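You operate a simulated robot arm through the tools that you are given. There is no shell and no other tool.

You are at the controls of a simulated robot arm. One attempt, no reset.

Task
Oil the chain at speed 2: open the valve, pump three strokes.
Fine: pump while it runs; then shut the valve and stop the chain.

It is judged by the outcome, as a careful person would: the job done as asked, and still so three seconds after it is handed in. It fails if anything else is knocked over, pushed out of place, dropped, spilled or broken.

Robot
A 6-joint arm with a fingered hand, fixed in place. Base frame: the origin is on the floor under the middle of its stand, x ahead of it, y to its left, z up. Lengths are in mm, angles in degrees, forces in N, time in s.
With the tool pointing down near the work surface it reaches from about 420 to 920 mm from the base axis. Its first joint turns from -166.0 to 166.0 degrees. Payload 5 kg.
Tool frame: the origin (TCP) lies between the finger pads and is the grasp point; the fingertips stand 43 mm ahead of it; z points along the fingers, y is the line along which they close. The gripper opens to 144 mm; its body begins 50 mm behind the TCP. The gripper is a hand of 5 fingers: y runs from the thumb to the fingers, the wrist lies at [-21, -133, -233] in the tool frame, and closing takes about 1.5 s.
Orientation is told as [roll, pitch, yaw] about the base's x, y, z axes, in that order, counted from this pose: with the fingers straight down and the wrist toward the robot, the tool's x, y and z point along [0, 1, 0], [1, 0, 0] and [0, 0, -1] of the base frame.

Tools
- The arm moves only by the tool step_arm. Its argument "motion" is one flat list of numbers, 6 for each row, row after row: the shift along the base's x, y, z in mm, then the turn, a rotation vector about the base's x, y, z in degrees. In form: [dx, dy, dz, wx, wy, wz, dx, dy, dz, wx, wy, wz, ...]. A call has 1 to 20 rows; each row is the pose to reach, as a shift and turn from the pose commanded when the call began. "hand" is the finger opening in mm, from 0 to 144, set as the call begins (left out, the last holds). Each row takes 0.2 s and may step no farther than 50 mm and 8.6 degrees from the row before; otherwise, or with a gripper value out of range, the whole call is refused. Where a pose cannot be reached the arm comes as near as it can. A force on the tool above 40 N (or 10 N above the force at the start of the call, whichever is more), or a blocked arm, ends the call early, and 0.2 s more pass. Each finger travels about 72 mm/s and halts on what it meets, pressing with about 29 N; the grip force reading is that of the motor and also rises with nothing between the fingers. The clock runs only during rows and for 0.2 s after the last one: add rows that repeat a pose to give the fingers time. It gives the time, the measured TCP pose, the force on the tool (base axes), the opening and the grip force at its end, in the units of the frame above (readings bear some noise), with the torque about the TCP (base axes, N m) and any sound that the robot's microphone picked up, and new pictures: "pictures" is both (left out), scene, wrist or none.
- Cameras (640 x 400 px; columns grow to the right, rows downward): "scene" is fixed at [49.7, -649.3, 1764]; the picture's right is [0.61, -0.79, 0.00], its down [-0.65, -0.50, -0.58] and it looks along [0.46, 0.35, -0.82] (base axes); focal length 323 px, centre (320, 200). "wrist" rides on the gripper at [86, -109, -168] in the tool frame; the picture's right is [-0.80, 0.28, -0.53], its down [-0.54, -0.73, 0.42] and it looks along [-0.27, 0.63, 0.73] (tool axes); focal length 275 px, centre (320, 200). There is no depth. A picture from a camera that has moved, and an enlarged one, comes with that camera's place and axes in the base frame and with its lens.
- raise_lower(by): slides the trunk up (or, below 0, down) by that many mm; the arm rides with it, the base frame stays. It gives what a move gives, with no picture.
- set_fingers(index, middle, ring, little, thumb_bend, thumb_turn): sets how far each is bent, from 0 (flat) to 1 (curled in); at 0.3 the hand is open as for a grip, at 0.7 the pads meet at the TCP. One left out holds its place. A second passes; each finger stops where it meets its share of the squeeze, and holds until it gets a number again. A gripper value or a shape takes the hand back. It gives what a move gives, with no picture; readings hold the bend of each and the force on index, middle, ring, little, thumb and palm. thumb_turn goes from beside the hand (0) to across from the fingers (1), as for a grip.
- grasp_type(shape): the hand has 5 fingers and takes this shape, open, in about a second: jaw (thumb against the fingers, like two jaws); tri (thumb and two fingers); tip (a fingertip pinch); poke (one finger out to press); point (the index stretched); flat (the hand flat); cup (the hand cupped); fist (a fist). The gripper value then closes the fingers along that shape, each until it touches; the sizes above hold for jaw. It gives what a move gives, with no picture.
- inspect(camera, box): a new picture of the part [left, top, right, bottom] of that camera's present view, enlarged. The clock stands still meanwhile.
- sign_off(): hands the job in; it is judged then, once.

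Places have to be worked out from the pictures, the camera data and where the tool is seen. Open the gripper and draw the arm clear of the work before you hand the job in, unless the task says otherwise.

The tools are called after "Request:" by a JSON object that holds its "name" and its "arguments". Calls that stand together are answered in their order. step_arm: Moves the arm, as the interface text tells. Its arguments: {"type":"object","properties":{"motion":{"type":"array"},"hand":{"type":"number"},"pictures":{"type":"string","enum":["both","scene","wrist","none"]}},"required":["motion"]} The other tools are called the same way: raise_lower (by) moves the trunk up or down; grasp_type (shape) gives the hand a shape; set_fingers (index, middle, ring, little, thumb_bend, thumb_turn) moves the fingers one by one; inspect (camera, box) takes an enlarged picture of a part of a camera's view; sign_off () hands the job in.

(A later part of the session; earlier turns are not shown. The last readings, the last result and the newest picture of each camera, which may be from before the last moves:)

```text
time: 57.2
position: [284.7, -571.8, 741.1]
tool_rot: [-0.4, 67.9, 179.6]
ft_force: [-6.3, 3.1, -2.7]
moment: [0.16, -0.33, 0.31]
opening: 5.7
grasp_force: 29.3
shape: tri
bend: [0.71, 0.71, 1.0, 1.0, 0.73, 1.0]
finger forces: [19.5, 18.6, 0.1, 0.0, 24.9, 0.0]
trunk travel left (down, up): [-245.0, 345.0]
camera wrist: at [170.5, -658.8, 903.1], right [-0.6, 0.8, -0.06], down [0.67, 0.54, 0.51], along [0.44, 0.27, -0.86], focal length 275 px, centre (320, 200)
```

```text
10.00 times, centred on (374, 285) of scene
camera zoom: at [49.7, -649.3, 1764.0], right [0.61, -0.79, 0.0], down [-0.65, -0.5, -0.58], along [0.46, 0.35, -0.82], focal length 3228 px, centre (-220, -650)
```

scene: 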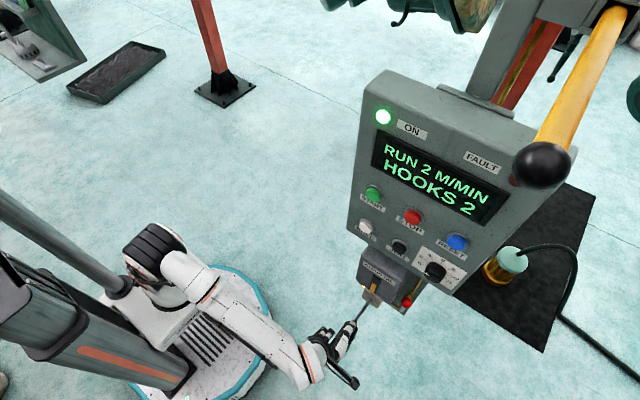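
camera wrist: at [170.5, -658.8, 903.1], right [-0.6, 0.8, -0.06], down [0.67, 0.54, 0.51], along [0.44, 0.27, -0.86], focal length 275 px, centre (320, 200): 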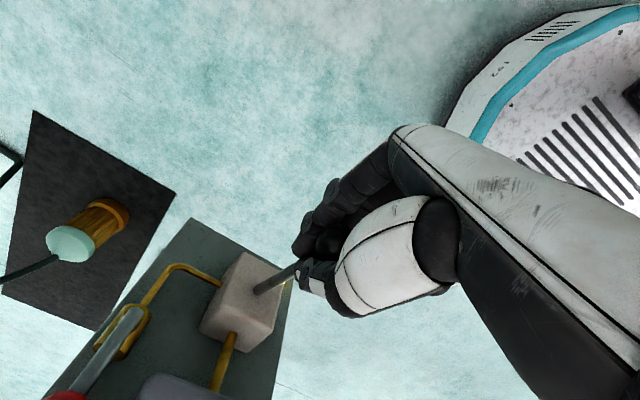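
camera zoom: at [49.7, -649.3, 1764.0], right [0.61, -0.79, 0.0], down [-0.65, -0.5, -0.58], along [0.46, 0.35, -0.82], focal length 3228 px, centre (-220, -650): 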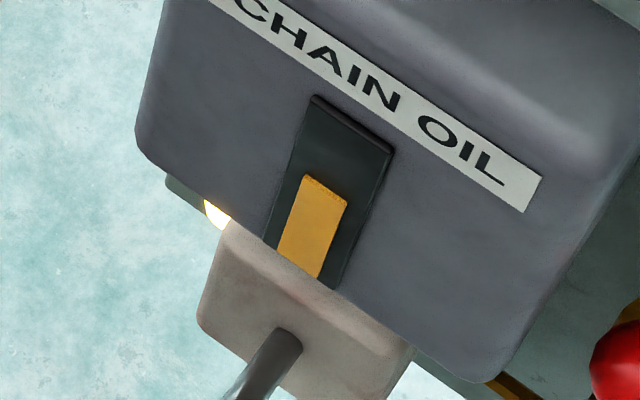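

The level holds on the upstroke and drops on each downstroke. Stroke 3: full downstroke.

Request:
{"name": "step_arm", "arguments": {"motion": [-2.5, 0, -7, 0, -2, 0, -5.9, 0, -18, 0, -6, 0, -9.4, 0, -33.8, 0, -11.3, 0, -11.5, 0, -49.8, 0, -16.5, 0, -12.2, 0, -65.9, 0, -22, 0, -11.5, 0, -82, 0, -27.3, 0, -9.4, 0, -98, 0, -33, 0, -6.7, 0, -110.7, 0, -37.3, 0, -5.7, 0, -115.5, 0, -39, 0, -5.4, 0, -117.5, 0, -39, 0], "pictures": "both"}}

Request:
{"name": "inspect", "arguments": {"camera": "scene", "box": [350, 265, 398, 305]}}

```text
time: 59.4
position: [281.3, -572.1, 627.3]
tool_rot: [179.4, 72.6, -0.7]
ft_force: [-7.5, 2.9, 28.3]
moment: [-0.15, -0.29, 0.32]
opening: 6.8
grasp_force: 29.1
shape: tri
bend: [0.71, 0.71, 1.0, 1.0, 0.73, 1.0]
finger forces: [14.6, 21.0, 0.1, 0.0, 39.0, 0.0]
trunk travel left (down, up): [-245.0, 345.0]
camera wrist: at [86.8, -658.0, 681.1], right [-0.42, 0.8, -0.43], down [0.19, 0.54, 0.82], along [0.89, 0.26, -0.38], focal length 275 px, centre (320, 200)
```

scene: 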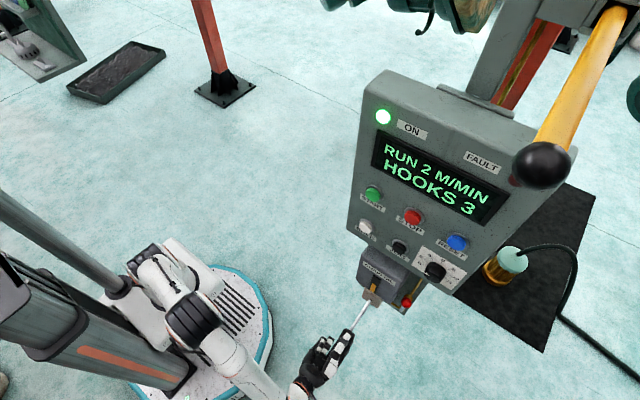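
wrist: 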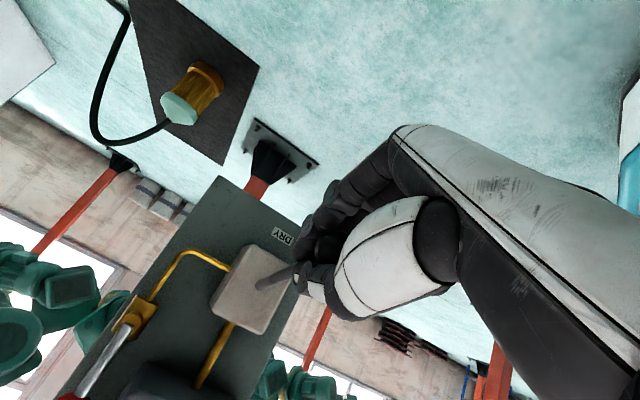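

```text
10.00 times, centred on (374, 285) of scene
camera zoom: at [49.7, -649.3, 1764.0], right [0.61, -0.79, 0.0], down [-0.65, -0.5, -0.58], along [0.46, 0.35, -0.82], focal length 3228 px, centre (-220, -650)
```

zoom: 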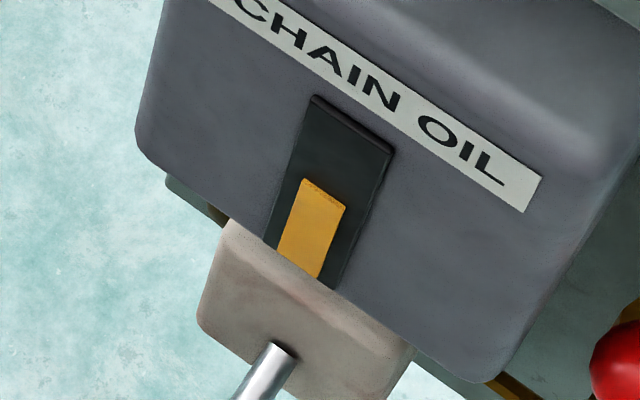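

The DRY lamp has gone out: three strokes delivered. I bring the lever back up to its original rest height.

Request:
{"name": "step_arm", "arguments": {"motion": [-1.3, 0, 6.8, 0, 1.7, 0, -4, 0, 19.5, 0, 6, 0, -6.1, 0, 35.5, 0, 11.7, 0, -6.8, 0, 51.6, 0, 17, 0, -6.1, 0, 67.7, 0, 22.5, 0, -4, 0, 83.7, 0, 27.7, 0, -0.5, 0, 99.5, 0, 33, 0, 2.3, 0, 108.8, 0, 36.3, 0, 2.8, 0, 110.5, 0, 36.6, 0]}}

Request:
{"name": "inspect", "arguments": {"camera": "wrist", "box": [220, 150, 420, 320]}}

Request:
{"name": "inspect", "arguments": {"camera": "scene", "box": [350, 265, 398, 305]}}

```text
time: 61.4
position: [283.5, -571.8, 734.9]
tool_rot: [-0.2, 70.5, 179.8]
ft_force: [4.3, -3.4, 2.1]
moment: [0.0, -0.43, 0.14]
opening: 5.4
grasp_force: 29.9
shape: tri
bend: [0.71, 0.71, 1.0, 1.0, 0.73, 1.0]
finger forces: [20.4, 15.5, 0.0, 0.0, 26.1, 0.0]
trunk travel left (down, up): [-245.0, 345.0]
camera wrist: at [161.3, -658.4, 892.5], right [-0.6, 0.8, -0.09], down [0.64, 0.54, 0.54], along [0.48, 0.27, -0.84], focal length 275 px, centre (320, 200)
```

scene: 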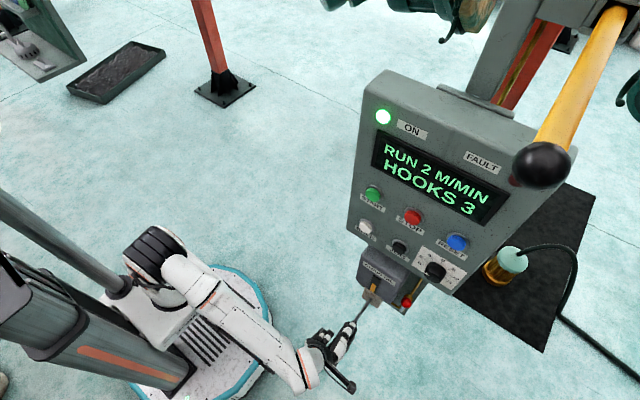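
wrist: 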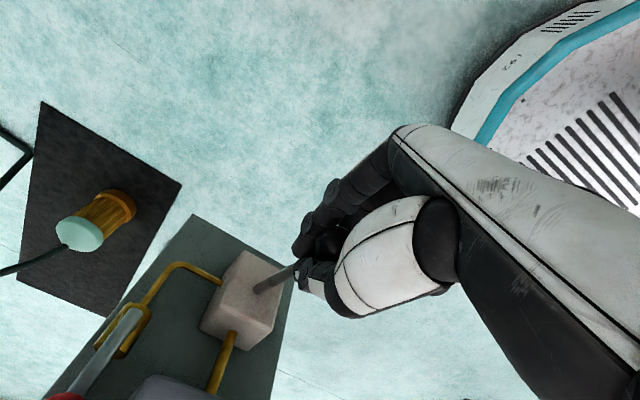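

```text
2.35 times, centred on (320, 235) of wrist
camera zoom: at [161.3, -658.4, 892.5], right [-0.6, 0.8, -0.09], down [0.64, 0.54, 0.54], along [0.48, 0.27, -0.84], focal length 648 px, centre (320, 118)
```

zoom: 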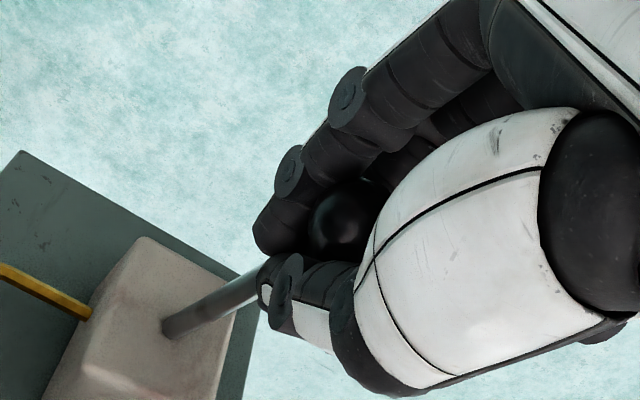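

```text
10.00 times, centred on (374, 285) of scene
camera zoom: at [49.7, -649.3, 1764.0], right [0.61, -0.79, 0.0], down [-0.65, -0.5, -0.58], along [0.46, 0.35, -0.82], focal length 3228 px, centre (-220, -650)
```

zoom: 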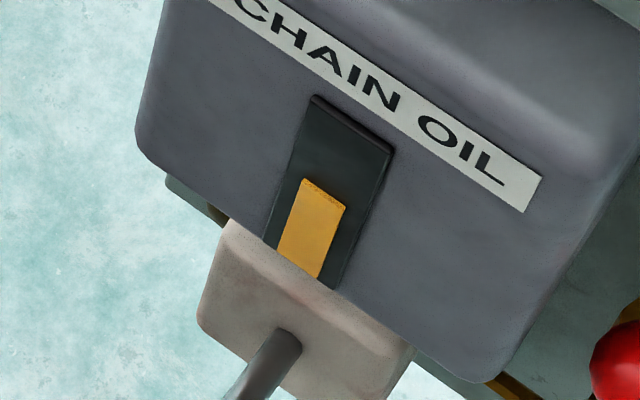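

Lamp is out and the lever is back near its rest. I open the hand in place, and check the lever stays before backing out.

Request:
{"name": "step_arm", "arguments": {"hand": 90, "motion": [0, 0, 0, 0, 0, 0, 0, 0, 0, 0, 0, 0, 0, 0, 0, 0, 0, 0, 0, 0, 0, 0, 0, 0, 0, 0, 0, 0, 0, 0]}}

Request:
{"name": "inspect", "arguments": {"camera": "wrist", "box": [220, 150, 420, 320]}}

```text
time: 62.6
position: [282.1, -572.7, 736.4]
tool_rot: [0.0, 70.4, 179.9]
ft_force: [0.2, -0.3, 0.1]
moment: [0.01, 0.07, 0.02]
opening: 89.7
grasp_force: 0.1
shape: tri
bend: [0.73, 0.4, 0.99, 0.99, 0.64, 1.0]
finger forces: [0.1, 0.0, 0.0, 0.0, 0.0, 0.0]
trunk travel left (down, up): [-245.0, 345.0]
camera wrist: at [160.2, -658.5, 892.5], right [-0.6, 0.8, -0.09], down [0.64, 0.54, 0.54], along [0.48, 0.27, -0.84], focal length 275 px, centre (320, 200)
```

scene: 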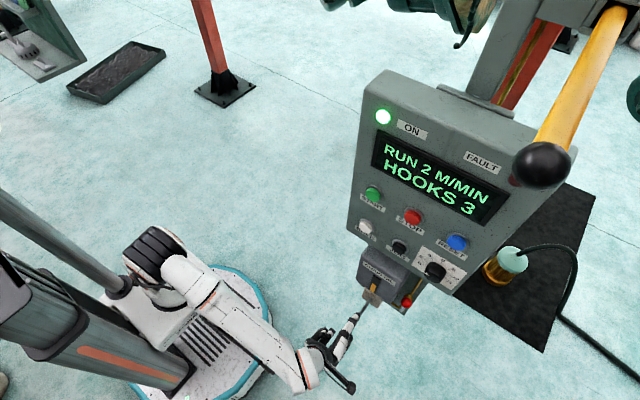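
wrist: 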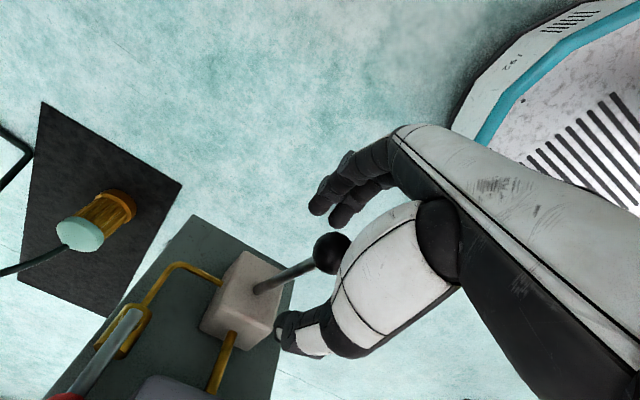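

```text
2.35 times, centred on (320, 235) of wrist
camera zoom: at [160.2, -658.5, 892.5], right [-0.6, 0.8, -0.09], down [0.64, 0.54, 0.54], along [0.48, 0.27, -0.84], focal length 648 px, centre (320, 118)
```

zoom: 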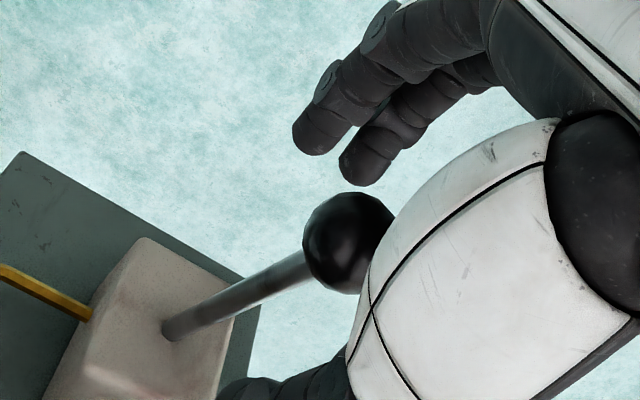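

The lever stays up by itself. I back out along the rod, then re‑form the single index finger for the valve.

Request:
{"name": "step_arm", "arguments": {"motion": [-23, 0, 8, 0, 0, 0, -46, 0, 16, 0, 0, 0, -70, 0, 25, 0, 0, 0, -92, 0, 33, 0, 0, 0], "pictures": "none"}}

Request:
{"name": "grasp_type", "arguments": {"shape": "poke"}}

Request:
{"name": "set_fingers", "arguments": {"middle": 1.0}}

Request:
{"name": "step_arm", "arguments": {"motion": [0, -12, 14, 0, -5, 0, 0, -25, 28, 0, -10, 0, 0, -38, 42, 0, -15, 0, 0, -50, 55, 0, -19.6, 0]}}

Request:
{"name": "inspect", "arguments": {"camera": "scene", "box": [330, 240, 450, 340]}}

```text
time: 63.6
position: [192.1, -571.7, 769.1]
tool_rot: [-0.1, 70.5, 179.9]
ft_force: [0.3, -0.4, 0.0]
moment: [-0.04, -0.01, -0.02]
opening: 89.6
grasp_force: 0.0
shape: tri
bend: [0.73, 0.4, 0.99, 0.99, 0.64, 1.0]
finger forces: [0.0, 0.0, 0.0, 0.0, 0.0, 0.0]
trunk travel left (down, up): [-245.0, 345.0]
```

```text
time: 64.5
position: [190.1, -572.5, 768.1]
tool_rot: [-0.1, 70.3, 179.9]
ft_force: [0.0, 0.1, 0.5]
moment: [0.03, 0.01, 0.0]
opening: 0.0
grasp_force: 0.1
shape: poke
bend: [0.7, 0.7, 0.99, 0.99, 1.0, 1.0]
finger forces: [0.0, 0.0, 0.0, 0.0, 0.0, 0.0]
trunk travel left (down, up): [-245.0, 345.0]
```

```text
time: 65.5
position: [190.8, -572.2, 768.8]
tool_rot: [-0.1, 70.3, 180.0]
ft_force: [0.2, -0.6, 0.8]
moment: [0.05, 0.02, 0.01]
opening: 48.7
grasp_force: 0.1
shape: fingers
bend: [0.7, 1.0, 0.99, 0.99, 1.0, 1.0]
finger forces: [0.0, 0.0, 0.1, 0.0, 0.0, 0.0]
trunk travel left (down, up): [-245.0, 345.0]
```

```text
time: 66.5
position: [189.9, -622.3, 820.4]
tool_rot: [-145.3, 89.9, 34.6]
ft_force: [-0.5, -0.2, 0.0]
moment: [0.01, 0.06, -0.03]
opening: 48.7
grasp_force: 0.1
shape: fingers
bend: [0.7, 1.0, 0.99, 0.99, 1.0, 1.0]
finger forces: [0.0, 0.0, 0.0, 0.0, 0.0, 0.0]
trunk travel left (down, up): [-245.0, 345.0]
camera wrist: at [21.9, -708.6, 929.9], right [-0.53, 0.8, -0.28], down [0.42, 0.54, 0.73], along [0.73, 0.27, -0.63], focal length 275 px, centre (320, 200)
```

scene: 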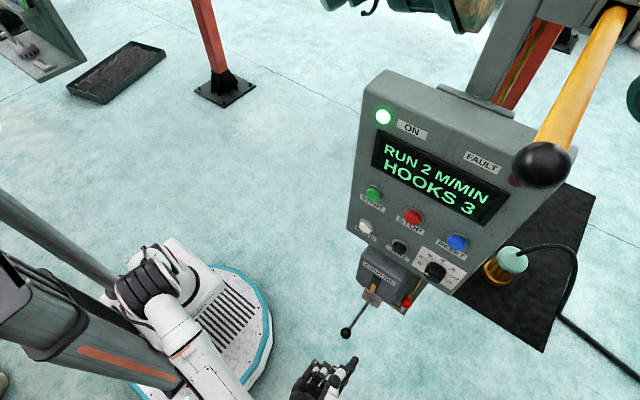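
wrist: 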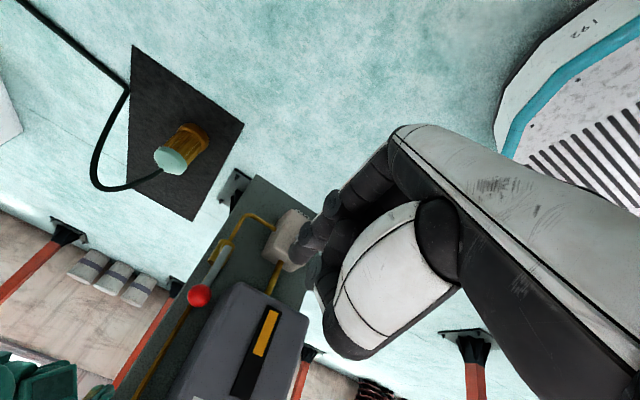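

```text
4.00 times, centred on (390, 290) of scene
camera zoom: at [49.7, -649.3, 1764.0], right [0.61, -0.79, 0.0], down [-0.65, -0.5, -0.58], along [0.46, 0.35, -0.82], focal length 1291 px, centre (40, -160)
```

zoom: 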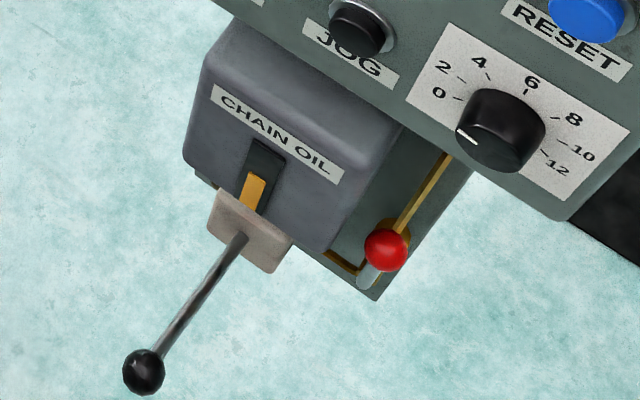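

Pump at rest, DRY lamp out, valve still open. I measure the gap between the valve lever and the box's lower right corner before reaching in from the left side.

Request:
{"name": "inspect", "arguments": {"camera": "wrist", "box": [140, 180, 330, 340]}}

Request:
{"name": "inspect", "arguments": {"camera": "scene", "box": [376, 280, 432, 320]}}

```text
2.50 times, centred on (235, 260) of wrist
camera zoom: at [21.9, -708.6, 929.9], right [-0.53, 0.8, -0.28], down [0.42, 0.54, 0.73], along [0.73, 0.27, -0.63], focal length 688 px, centre (532, 50)
```

zoom: 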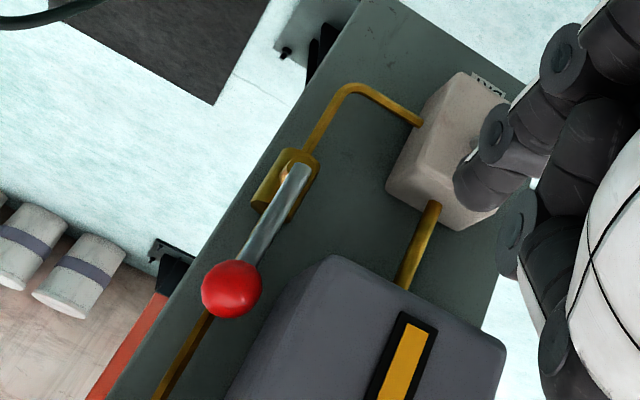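

```text
10.00 times, centred on (404, 300) of scene
camera zoom: at [49.7, -649.3, 1764.0], right [0.61, -0.79, 0.0], down [-0.65, -0.5, -0.58], along [0.46, 0.35, -0.82], focal length 3228 px, centre (-520, -800)
```

zoom: 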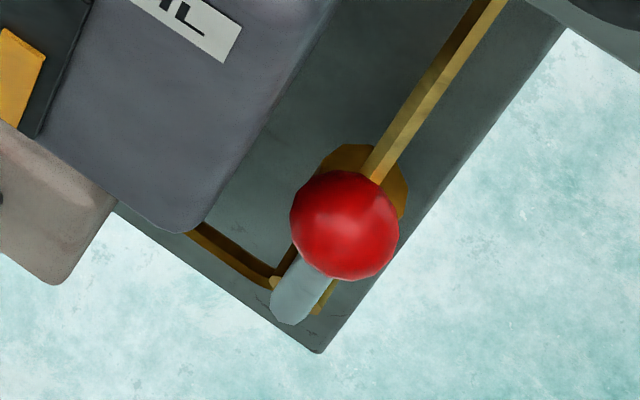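

The box's lower right corner is at about [413,−630,806], lever rod at y≈−668; a finger at z≈786 fits beneath the box. I roll 45° further so the hand stays right/up, away from the pump lever, and check the tip.

Request:
{"name": "step_arm", "arguments": {"motion": [0, -4, -4, 7.5, 0, 0, 10, -8, -8, 15, 0, 0, 20, -12, -12, 22.5, 0, 0, 40, -16, -16, 30, 0, 0, 60, -20, -20, 37.5, 0, 0, 80, -20, -24, 45, 0, 0]}}

Request:
{"name": "inspect", "arguments": {"camera": "scene", "box": [330, 270, 450, 370]}}

Request:
{"name": "inspect", "arguments": {"camera": "wrist", "box": [200, 150, 400, 330]}}

```text
time: 67.9
position: [270.6, -642.0, 799.5]
tool_rot: [-90.0, 44.7, 90.1]
ft_force: [-0.7, -0.1, 1.0]
moment: [-0.02, 0.03, -0.03]
opening: 49.0
grasp_force: 0.2
shape: fingers
bend: [0.7, 1.0, 0.99, 0.99, 1.0, 1.0]
finger forces: [0.0, 0.0, 0.1, 0.0, 0.1, 0.0]
trunk travel left (down, up): [-245.0, 345.0]
camera wrist: at [102.9, -780.0, 812.9], right [-0.53, 0.76, 0.36], down [0.42, -0.13, 0.9], along [0.73, 0.63, -0.25], focal length 275 px, centre (320, 200)
```

scene: 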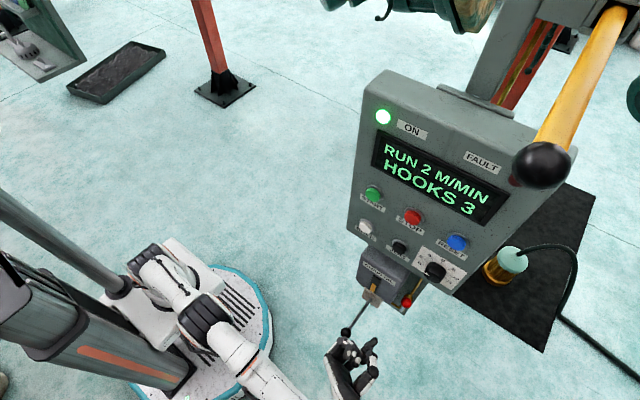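
wrist: 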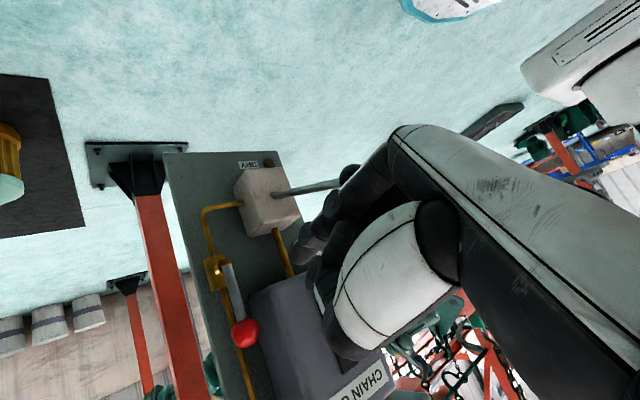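

```text
4.00 times, centred on (390, 320) of scene
camera zoom: at [49.7, -649.3, 1764.0], right [0.61, -0.79, 0.0], down [-0.65, -0.5, -0.58], along [0.46, 0.35, -0.82], focal length 1291 px, centre (40, -280)
```

zoom: 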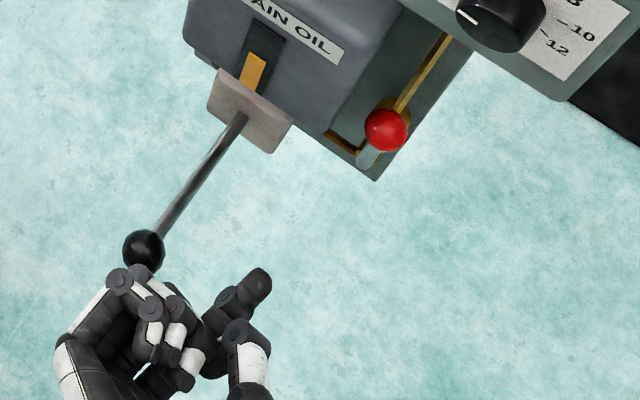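

```text
2.22 times, centred on (300, 240) of wrist
camera zoom: at [102.9, -780.0, 812.9], right [-0.53, 0.76, 0.36], down [0.42, -0.13, 0.9], along [0.73, 0.63, -0.25], focal length 612 px, centre (364, 111)
```

zoom: 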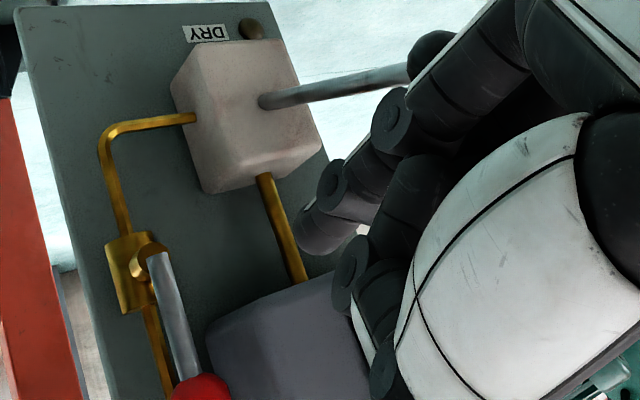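

The tip is at about [+38,−8,−9] from the TCP; passing left of the lever and below the box. I advance most of the way and verify.

Request:
{"name": "step_arm", "arguments": {"motion": [40, 0, -3, 0, 0, 0, 80, 0, -3, 0, 0, 0, 105, 0, -3, 0, 0, 0]}}

Request:
{"name": "inspect", "arguments": {"camera": "scene", "box": [350, 260, 450, 340]}}

Request:
{"name": "inspect", "arguments": {"camera": "wrist", "box": [200, 150, 400, 330]}}

```text
time: 68.7
position: [375.2, -643.0, 796.5]
tool_rot: [-90.0, 44.9, 90.0]
ft_force: [0.2, -0.4, 0.5]
moment: [-0.01, -0.03, -0.01]
opening: 48.7
grasp_force: 0.1
shape: fingers
bend: [0.7, 1.0, 0.99, 0.99, 1.0, 1.0]
finger forces: [0.0, 0.0, 0.1, 0.1, 0.0, 0.0]
trunk travel left (down, up): [-245.0, 345.0]
camera wrist: at [208.2, -780.8, 810.6], right [-0.53, 0.76, 0.36], down [0.42, -0.13, 0.9], along [0.73, 0.63, -0.25], focal length 275 px, centre (320, 200)
```

scene: 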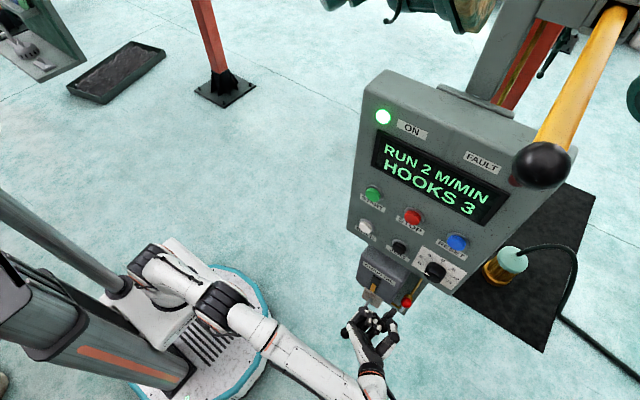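
wrist: 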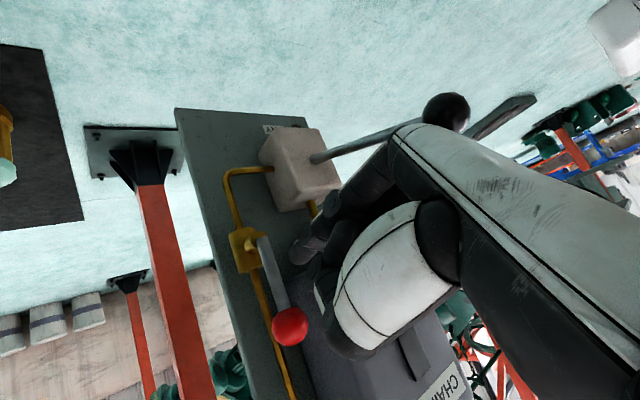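

```text
5.00 times, centred on (400, 300) of scene
camera zoom: at [49.7, -649.3, 1764.0], right [0.61, -0.79, 0.0], down [-0.65, -0.5, -0.58], along [0.46, 0.35, -0.82], focal length 1614 px, centre (-80, -300)
```

zoom: 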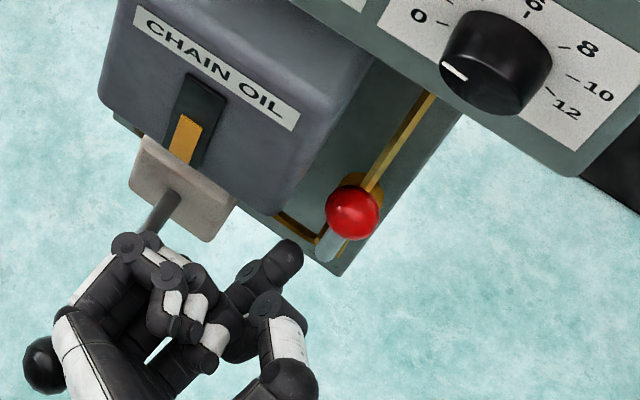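

```text
2.22 times, centred on (300, 240) of wrist
camera zoom: at [208.2, -780.8, 810.6], right [-0.53, 0.76, 0.36], down [0.42, -0.13, 0.9], along [0.73, 0.63, -0.25], focal length 612 px, centre (364, 111)
```

zoom: 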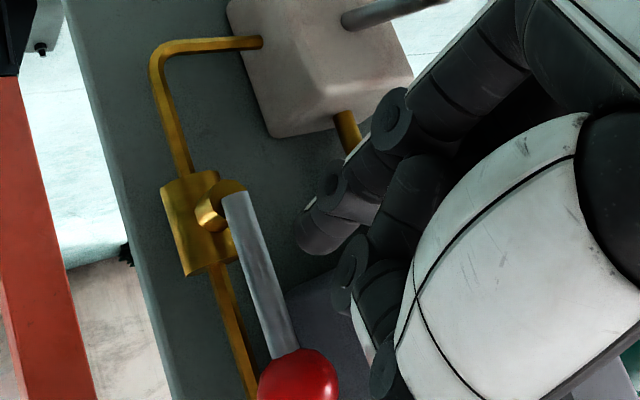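

Tip tracks just left of the lever and below the box. I shift 2 mm left and go in the last 29 mm.

Request:
{"name": "step_arm", "arguments": {"motion": [0, 2, -2, 0, 0, 0, 10, 2, -2, 0, 0, 0, 20, 2, -2, 0, 0, 0, 29, 2, -2, 0, 0, 0]}}

Request:
{"name": "inspect", "arguments": {"camera": "scene", "box": [370, 270, 434, 320]}}

Request:
{"name": "inspect", "arguments": {"camera": "wrist", "box": [200, 170, 400, 350]}}

```text
time: 69.7
position: [404.7, -640.1, 794.6]
tool_rot: [-90.0, 45.1, 89.9]
ft_force: [-0.2, -0.4, 0.1]
moment: [0.02, -0.02, -0.02]
opening: 48.4
grasp_force: 0.2
shape: fingers
bend: [0.7, 1.0, 0.99, 0.99, 1.0, 1.0]
finger forces: [0.0, 0.1, 0.0, 0.0, 0.1, 0.1]
trunk travel left (down, up): [-245.0, 345.0]
camera wrist: at [236.9, -778.5, 809.4], right [-0.53, 0.76, 0.36], down [0.42, -0.13, 0.9], along [0.73, 0.63, -0.25], focal length 275 px, centre (320, 200)
```

scene: 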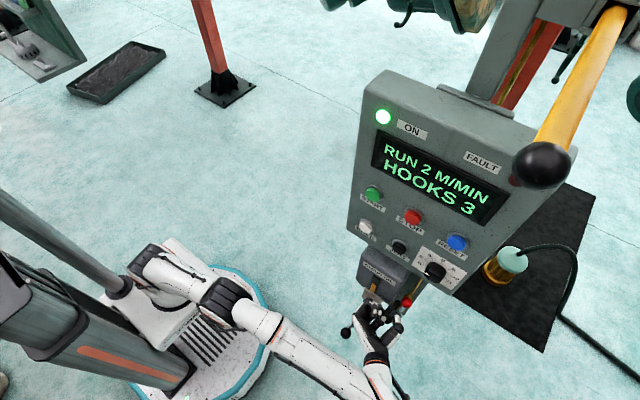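
wrist: 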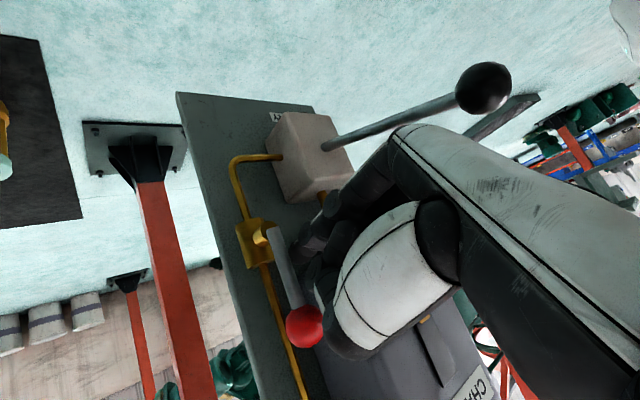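

```text
8.00 times, centred on (402, 295) of scene
camera zoom: at [49.7, -649.3, 1764.0], right [0.61, -0.79, 0.0], down [-0.65, -0.5, -0.58], along [0.46, 0.35, -0.82], focal length 2583 px, centre (-336, -560)
```

zoom: 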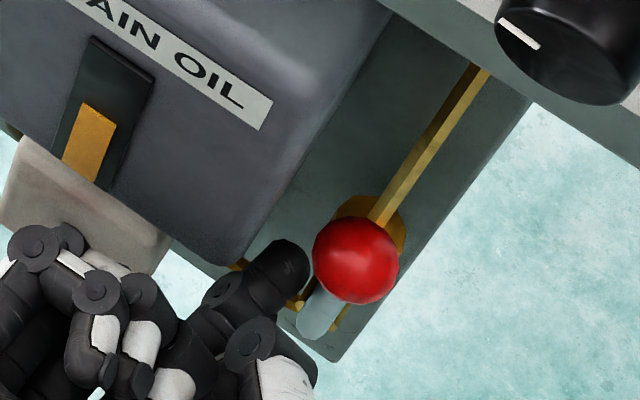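

```text
2.22 times, centred on (300, 260) of wrist
camera zoom: at [236.9, -778.5, 809.4], right [-0.53, 0.76, 0.36], down [0.42, -0.13, 0.9], along [0.73, 0.63, -0.25], focal length 612 px, centre (364, 67)
```

zoom: 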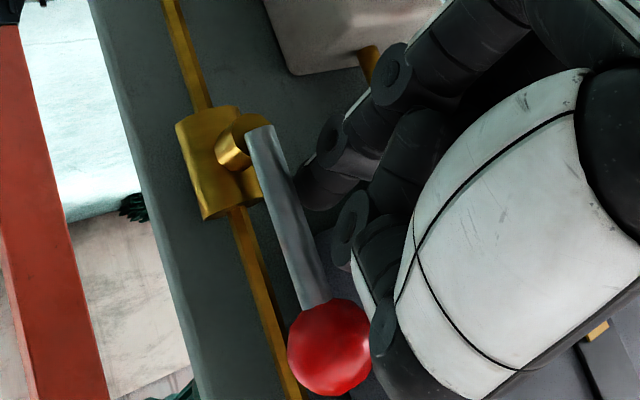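

The finger is beside the rod on its left. I push it to the right along the arc, first to about 60°.

Request:
{"name": "step_arm", "arguments": {"motion": [0, -5, 2, 0, 0, 0, 0, -9, 4, 0, 0, 0, 0, -13, 5.5, 0, 0, 0, 0, -17.2, 6.5, 0, 0, 0, 0, -21.5, 6.7, 0, 0, 0, 0, -25.7, 6.6, 0, 0, 0]}}

Request:
{"name": "inspect", "arguments": {"camera": "scene", "box": [370, 270, 434, 320]}}

Request:
{"name": "inspect", "arguments": {"camera": "wrist", "box": [200, 170, 400, 350]}}

```text
time: 71.1
position: [405.7, -665.2, 800.4]
tool_rot: [-90.0, 45.0, 90.0]
ft_force: [0.0, 1.0, 0.0]
moment: [-0.01, 0.0, -0.03]
opening: 48.7
grasp_force: 0.4
shape: fingers
bend: [0.7, 1.0, 0.99, 0.99, 1.0, 1.0]
finger forces: [0.4, 0.0, 0.1, 0.0, 0.0, 0.0]
trunk travel left (down, up): [-245.0, 345.0]
camera wrist: at [236.9, -804.0, 815.6], right [-0.53, 0.76, 0.36], down [0.42, -0.13, 0.9], along [0.73, 0.63, -0.25], focal length 275 px, centre (320, 200)
```

scene: 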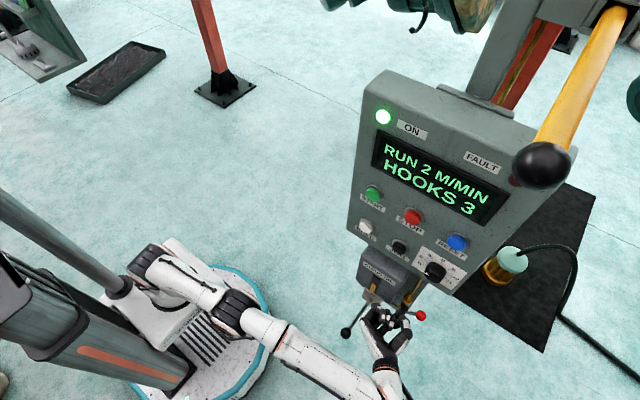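
wrist: 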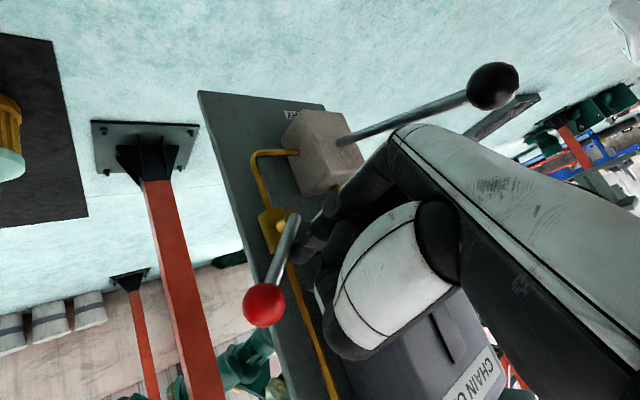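

```text
8.00 times, centred on (402, 295) of scene
camera zoom: at [49.7, -649.3, 1764.0], right [0.61, -0.79, 0.0], down [-0.65, -0.5, -0.58], along [0.46, 0.35, -0.82], focal length 2583 px, centre (-336, -560)
```

zoom: 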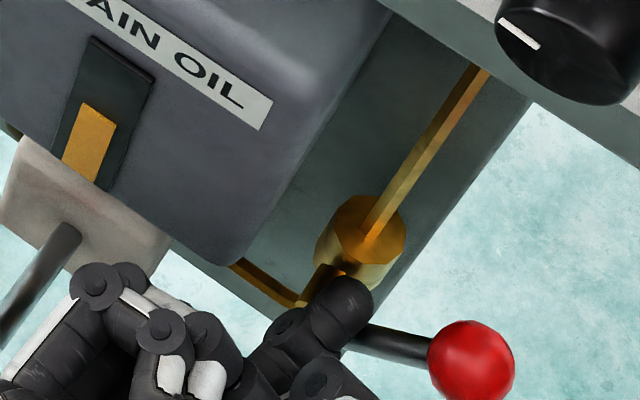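

```text
2.22 times, centred on (300, 260) of wrist
camera zoom: at [236.9, -804.0, 815.6], right [-0.53, 0.76, 0.36], down [0.42, -0.13, 0.9], along [0.73, 0.63, -0.25], focal length 612 px, centre (364, 67)
```

zoom: 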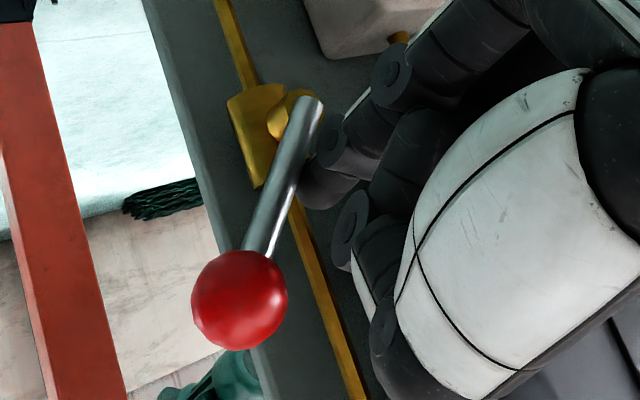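

Lever is at about 49° and moving freely. I continue down to horizontal.

Request:
{"name": "step_arm", "arguments": {"motion": [0, -5, -0.3, 0, 0, 0, 0, -9, -0.9, 0, 0, 0, 0, -14.3, -3.6, 0, 0, 0, 0, -19, -7.2, 0, 0, 0, 0, -23, -11.5, 0, 0, 0, 0, -26.3, -16.5, 0, 0, 0]}}

Request:
{"name": "inspect", "arguments": {"camera": "scene", "box": [370, 280, 434, 330]}}

Request:
{"name": "inspect", "arguments": {"camera": "wrist", "box": [180, 150, 380, 330]}}

```text
time: 72.5
position: [404.1, -679.2, 785.4]
tool_rot: [-90.0, 45.1, 90.0]
ft_force: [0.1, 0.6, 1.9]
moment: [0.01, -0.03, 0.0]
opening: 47.9
grasp_force: 0.7
shape: fingers
bend: [0.7, 1.0, 0.99, 0.99, 1.0, 1.0]
finger forces: [2.0, 0.0, 0.0, 0.1, 0.0, 0.0]
out of reach, approached as far as the arm can: row 3, 4, 5, 6
trunk travel left (down, up): [-245.0, 345.0]
camera wrist: at [235.1, -816.9, 800.3], right [-0.53, 0.76, 0.36], down [0.42, -0.13, 0.9], along [0.73, 0.63, -0.25], focal length 275 px, centre (320, 200)
```

scene: 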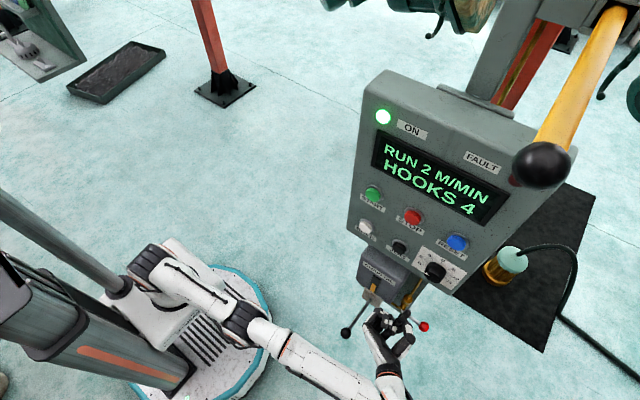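
wrist: 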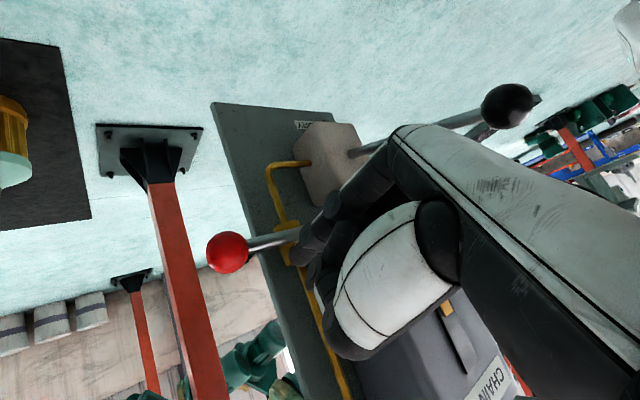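

```text
8.00 times, centred on (402, 305) of scene
camera zoom: at [49.7, -649.3, 1764.0], right [0.61, -0.79, 0.0], down [-0.65, -0.5, -0.58], along [0.46, 0.35, -0.82], focal length 2583 px, centre (-336, -640)
```

zoom: 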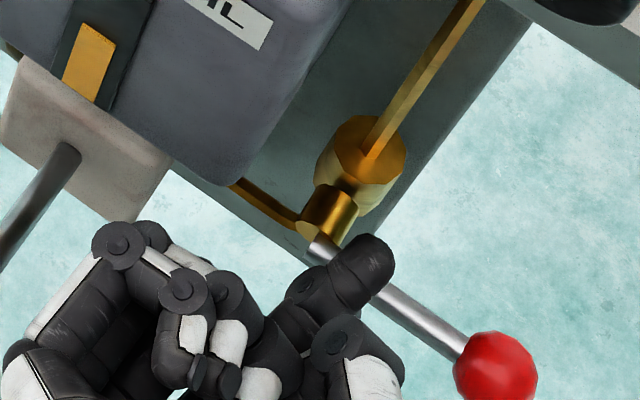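

```text
2.22 times, centred on (280, 240) of wrist
camera zoom: at [235.1, -816.9, 800.3], right [-0.53, 0.76, 0.36], down [0.42, -0.13, 0.9], along [0.73, 0.63, -0.25], focal length 612 px, centre (409, 111)
```

zoom: 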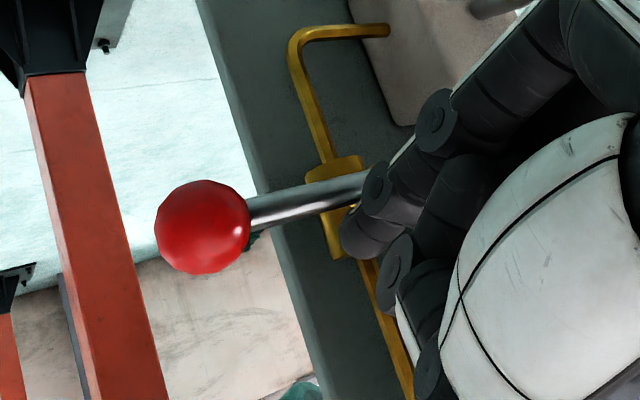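

The arm hit its reach limit sideways, but the lever is essentially horizontal (ball within ~1 mm of its original place). I press straight down a few mm, within reach, to seat it on the stop.

Request:
{"name": "step_arm", "arguments": {"motion": [0, 13, 0, 0, 0, 0, 0, 13, -2, 0, 0, 0, 0, 13, -4, 0, 0, 0, 0, 13, -6, 0, 0, 0]}}

Request:
{"name": "inspect", "arguments": {"camera": "scene", "box": [390, 285, 438, 335]}}

```text
time: 73.5
position: [403.8, -665.6, 781.3]
tool_rot: [-90.2, 45.0, 89.9]
ft_force: [3.6, 1.0, 8.0]
moment: [-0.11, -0.27, 0.09]
opening: 45.9
grasp_force: 4.0
shape: fingers
bend: [0.7, 1.0, 0.99, 0.99, 1.0, 1.0]
finger forces: [8.3, 0.0, 0.0, 0.0, 0.0, 0.1]
trunk travel left (down, up): [-245.0, 345.0]
camera wrist: at [236.0, -803.8, 795.9], right [-0.54, 0.76, 0.36], down [0.42, -0.13, 0.9], along [0.73, 0.63, -0.25], focal length 275 px, centre (320, 200)
```

scene: 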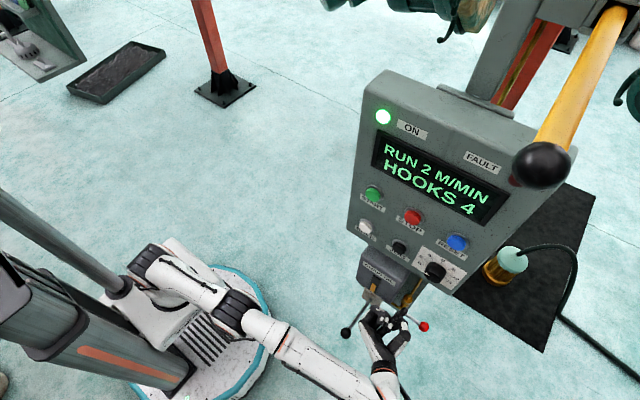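
wrist: 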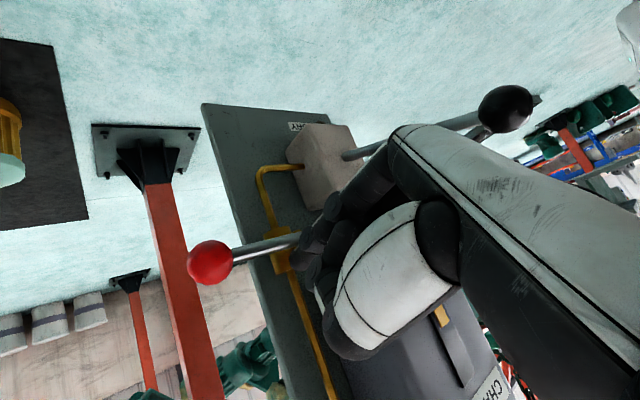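

```text
8.00 times, centred on (414, 310) of scene
camera zoom: at [49.7, -649.3, 1764.0], right [0.61, -0.79, 0.0], down [-0.65, -0.5, -0.58], along [0.46, 0.35, -0.82], focal length 2583 px, centre (-432, -680)
```

zoom: 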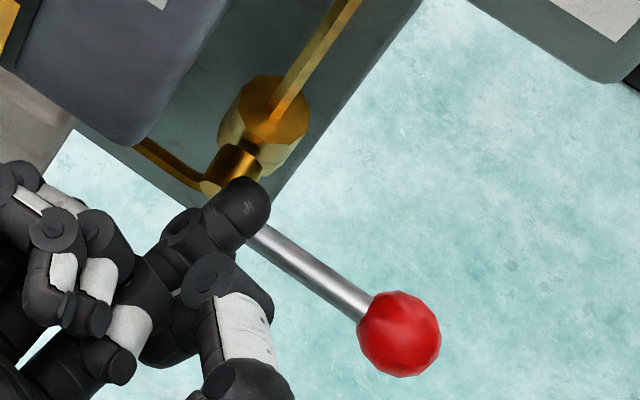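

The lever's ball is now exactly where it was at the start (shut). To be sure it is seated, I press again a bit further out on the lever.

Request:
{"name": "step_arm", "arguments": {"motion": [0, 0, 6, 0, 0, 0, 0, -6, 9, 0, 0, 0, 0, -12, 9, 0, 0, 0, 0, -12, 6, 0, 0, 0, 0, -12, 3, 0, 0, 0, 0, -12, 0, 0, 0, 0, 0, -12, -2, 0, 0, 0]}}

Request:
{"name": "inspect", "arguments": {"camera": "scene", "box": [390, 285, 438, 335]}}

```text
time: 75.1
position: [404.5, -678.5, 778.4]
tool_rot: [-90.2, 45.1, 89.9]
ft_force: [2.9, 2.2, 9.6]
moment: [-0.1, -0.38, 0.08]
opening: 45.2
grasp_force: 5.4
shape: fingers
bend: [0.7, 1.0, 0.99, 0.99, 1.0, 1.0]
finger forces: [10.3, 0.0, 0.0, 0.1, 0.0, 0.0]
trunk travel left (down, up): [-245.0, 345.0]
camera wrist: at [235.5, -815.8, 794.4], right [-0.54, 0.76, 0.36], down [0.42, -0.13, 0.9], along [0.73, 0.63, -0.25], focal length 275 px, centre (320, 200)
```

scene: 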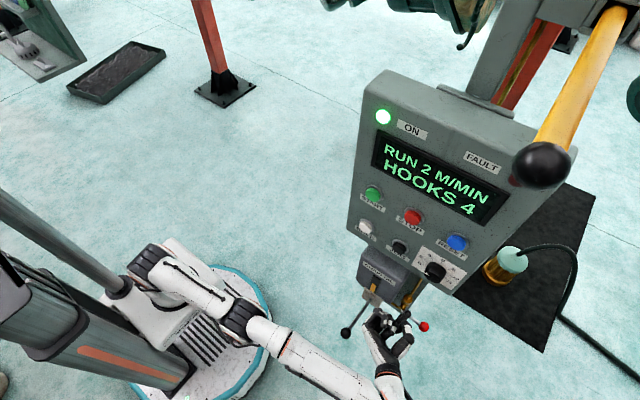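
wrist: 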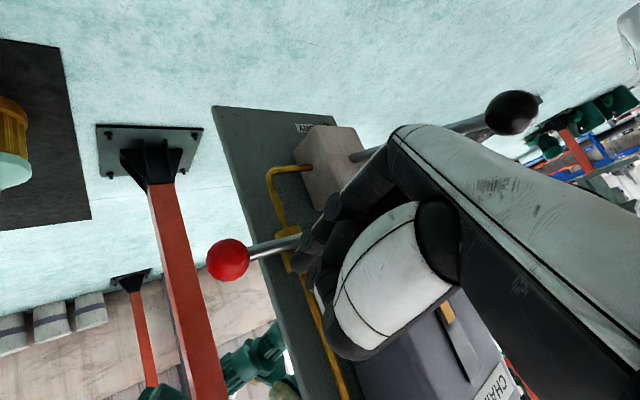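

```text
8.00 times, centred on (414, 310) of scene
camera zoom: at [49.7, -649.3, 1764.0], right [0.61, -0.79, 0.0], down [-0.65, -0.5, -0.58], along [0.46, 0.35, -0.82], focal length 2583 px, centre (-432, -680)
```

zoom: 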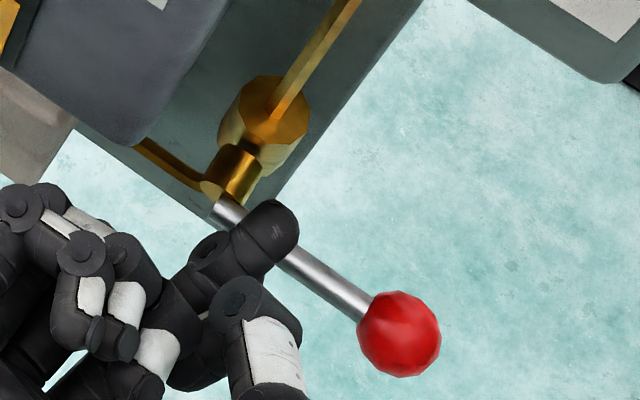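

The valve lever is seated at its shut stop (10 N, no movement). I lift off, back out and raise the trunk toward the panel.

Request:
{"name": "step_arm", "arguments": {"motion": [0, 0, 12, 0, 0, 0, -20, 0, 15, 0, 0, 0, -60, 0, 15, 0, 0, 0, -105, 0, 15, 0, 0, 0, -150, 0, 15, 0, 0, 0], "pictures": "none"}}

Request:
{"name": "raise_lower", "arguments": {"by": 280}}

Request:
{"name": "step_arm", "arguments": {"motion": [0, 0, 0, 0, 0, 0]}}

```text
time: 76.3
position: [255.6, -679.7, 791.3]
tool_rot: [-90.0, 45.0, 90.0]
ft_force: [1.1, 0.2, 0.6]
moment: [-0.03, 0.05, -0.01]
opening: 48.4
grasp_force: 0.1
shape: fingers
bend: [0.7, 1.0, 0.99, 0.99, 1.0, 1.0]
finger forces: [0.0, 0.0, 0.0, 0.0, 0.0, 0.0]
trunk travel left (down, up): [-245.0, 345.0]
```

```text
time: 79.2
position: [252.9, -679.2, 1071.4]
tool_rot: [-90.0, 45.0, 90.0]
ft_force: [0.4, 0.9, 0.0]
moment: [-0.03, -0.03, 0.01]
opening: 48.4
grasp_force: 0.0
shape: fingers
bend: [0.7, 1.0, 0.99, 0.99, 1.0, 1.0]
finger forces: [0.0, 0.0, 0.1, 0.0, 0.0, 0.0]
trunk travel left (down, up): [-525.0, 65.0]
```

```text
time: 79.6
position: [251.9, -679.3, 1071.9]
tool_rot: [-90.0, 45.0, 90.0]
ft_force: [0.3, 0.3, 0.8]
moment: [0.01, -0.01, -0.01]
opening: 48.8
grasp_force: 0.0
shape: fingers
bend: [0.7, 1.0, 0.99, 0.99, 1.0, 1.0]
finger forces: [0.1, 0.0, 0.0, 0.1, 0.0, 0.0]
trunk travel left (down, up): [-525.0, 65.0]
camera wrist: at [85.6, -817.5, 1086.2], right [-0.53, 0.76, 0.36], down [0.42, -0.13, 0.9], along [0.73, 0.63, -0.25], focal length 275 px, centre (320, 200)
```

scene: 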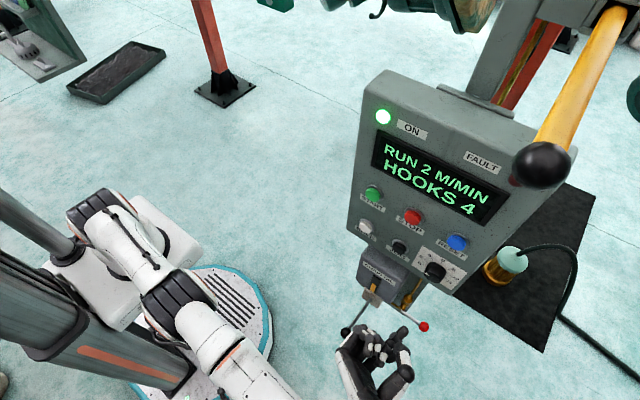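
wrist: 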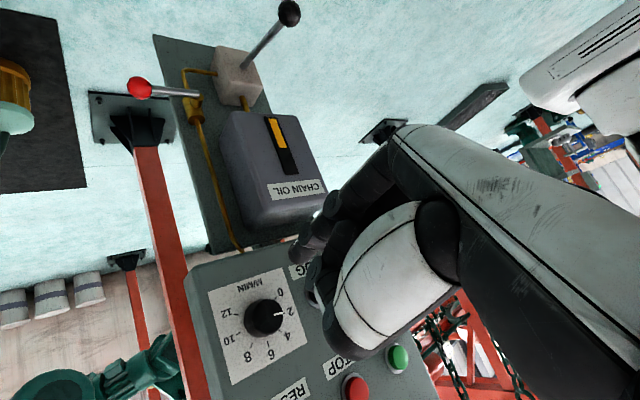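

Valve shut, pump at rest, DRY lamp out. I roll the hand back to the orientation used for START while moving up in front of STOP, staying clear of the panel.

Request:
{"name": "step_arm", "arguments": {"motion": [0, 5, 10, -8.4, 0, 0, 0, 10, 20, -16.8, 0, 0, 0, 15, 30, -25.2, 0, 0, 0, 20, 40, -33.6, 0, 0, 0, 25, 50, -42, 0, 0, 0, 30, 60, -50.4, 0, 0, 0, 35, 70, -58.8, 0, 0, 0, 40, 80, -67.2, 0, 0, 0, 45, 90, -75.6, 0, 0, 0, 50, 100, -84, 0, 0, 0, 55, 110, -92.4, 0, 0, 0, 60, 120, -100.8, 0, 0, 0, 66, 130, -109.2, 0, 0, 0, 72, 140, -117.6, 0, 0, 0, 78, 149, -126, 0, 0, 0, 83.5, 156, -134.4, 0, 0, 0, 83.5, 156, -135, 0, 0]}}

```text
time: 83.2
position: [253.0, -594.9, 1228.3]
tool_rot: [90.0, -0.1, -90.0]
ft_force: [-0.5, 0.0, -0.7]
moment: [-0.04, 0.03, -0.01]
opening: 48.7
grasp_force: 0.0
shape: fingers
bend: [0.7, 1.0, 0.99, 0.99, 1.0, 1.0]
finger forces: [0.0, 0.0, 0.1, 0.1, 0.0, 0.0]
trunk travel left (down, up): [-525.0, 65.0]
camera wrist: at [85.8, -486.7, 1312.7], right [-0.53, -0.28, -0.8], down [0.42, 0.72, -0.54], along [0.73, -0.63, -0.27], focal length 275 px, centre (320, 200)
```

scene: 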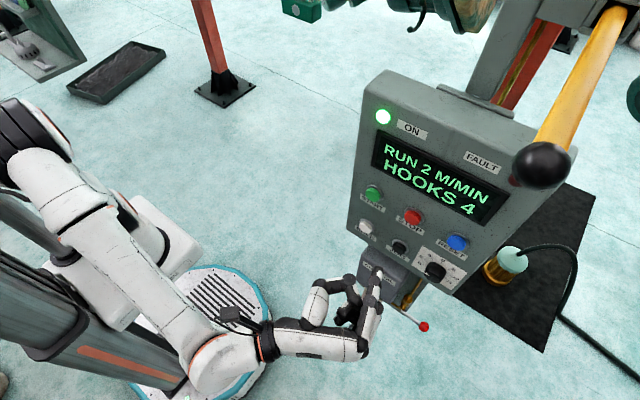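
wrist: 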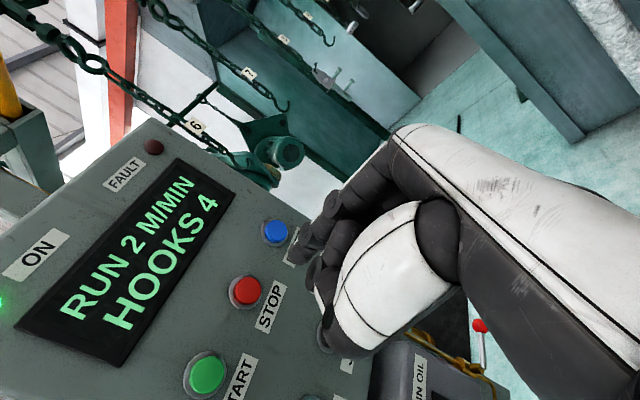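

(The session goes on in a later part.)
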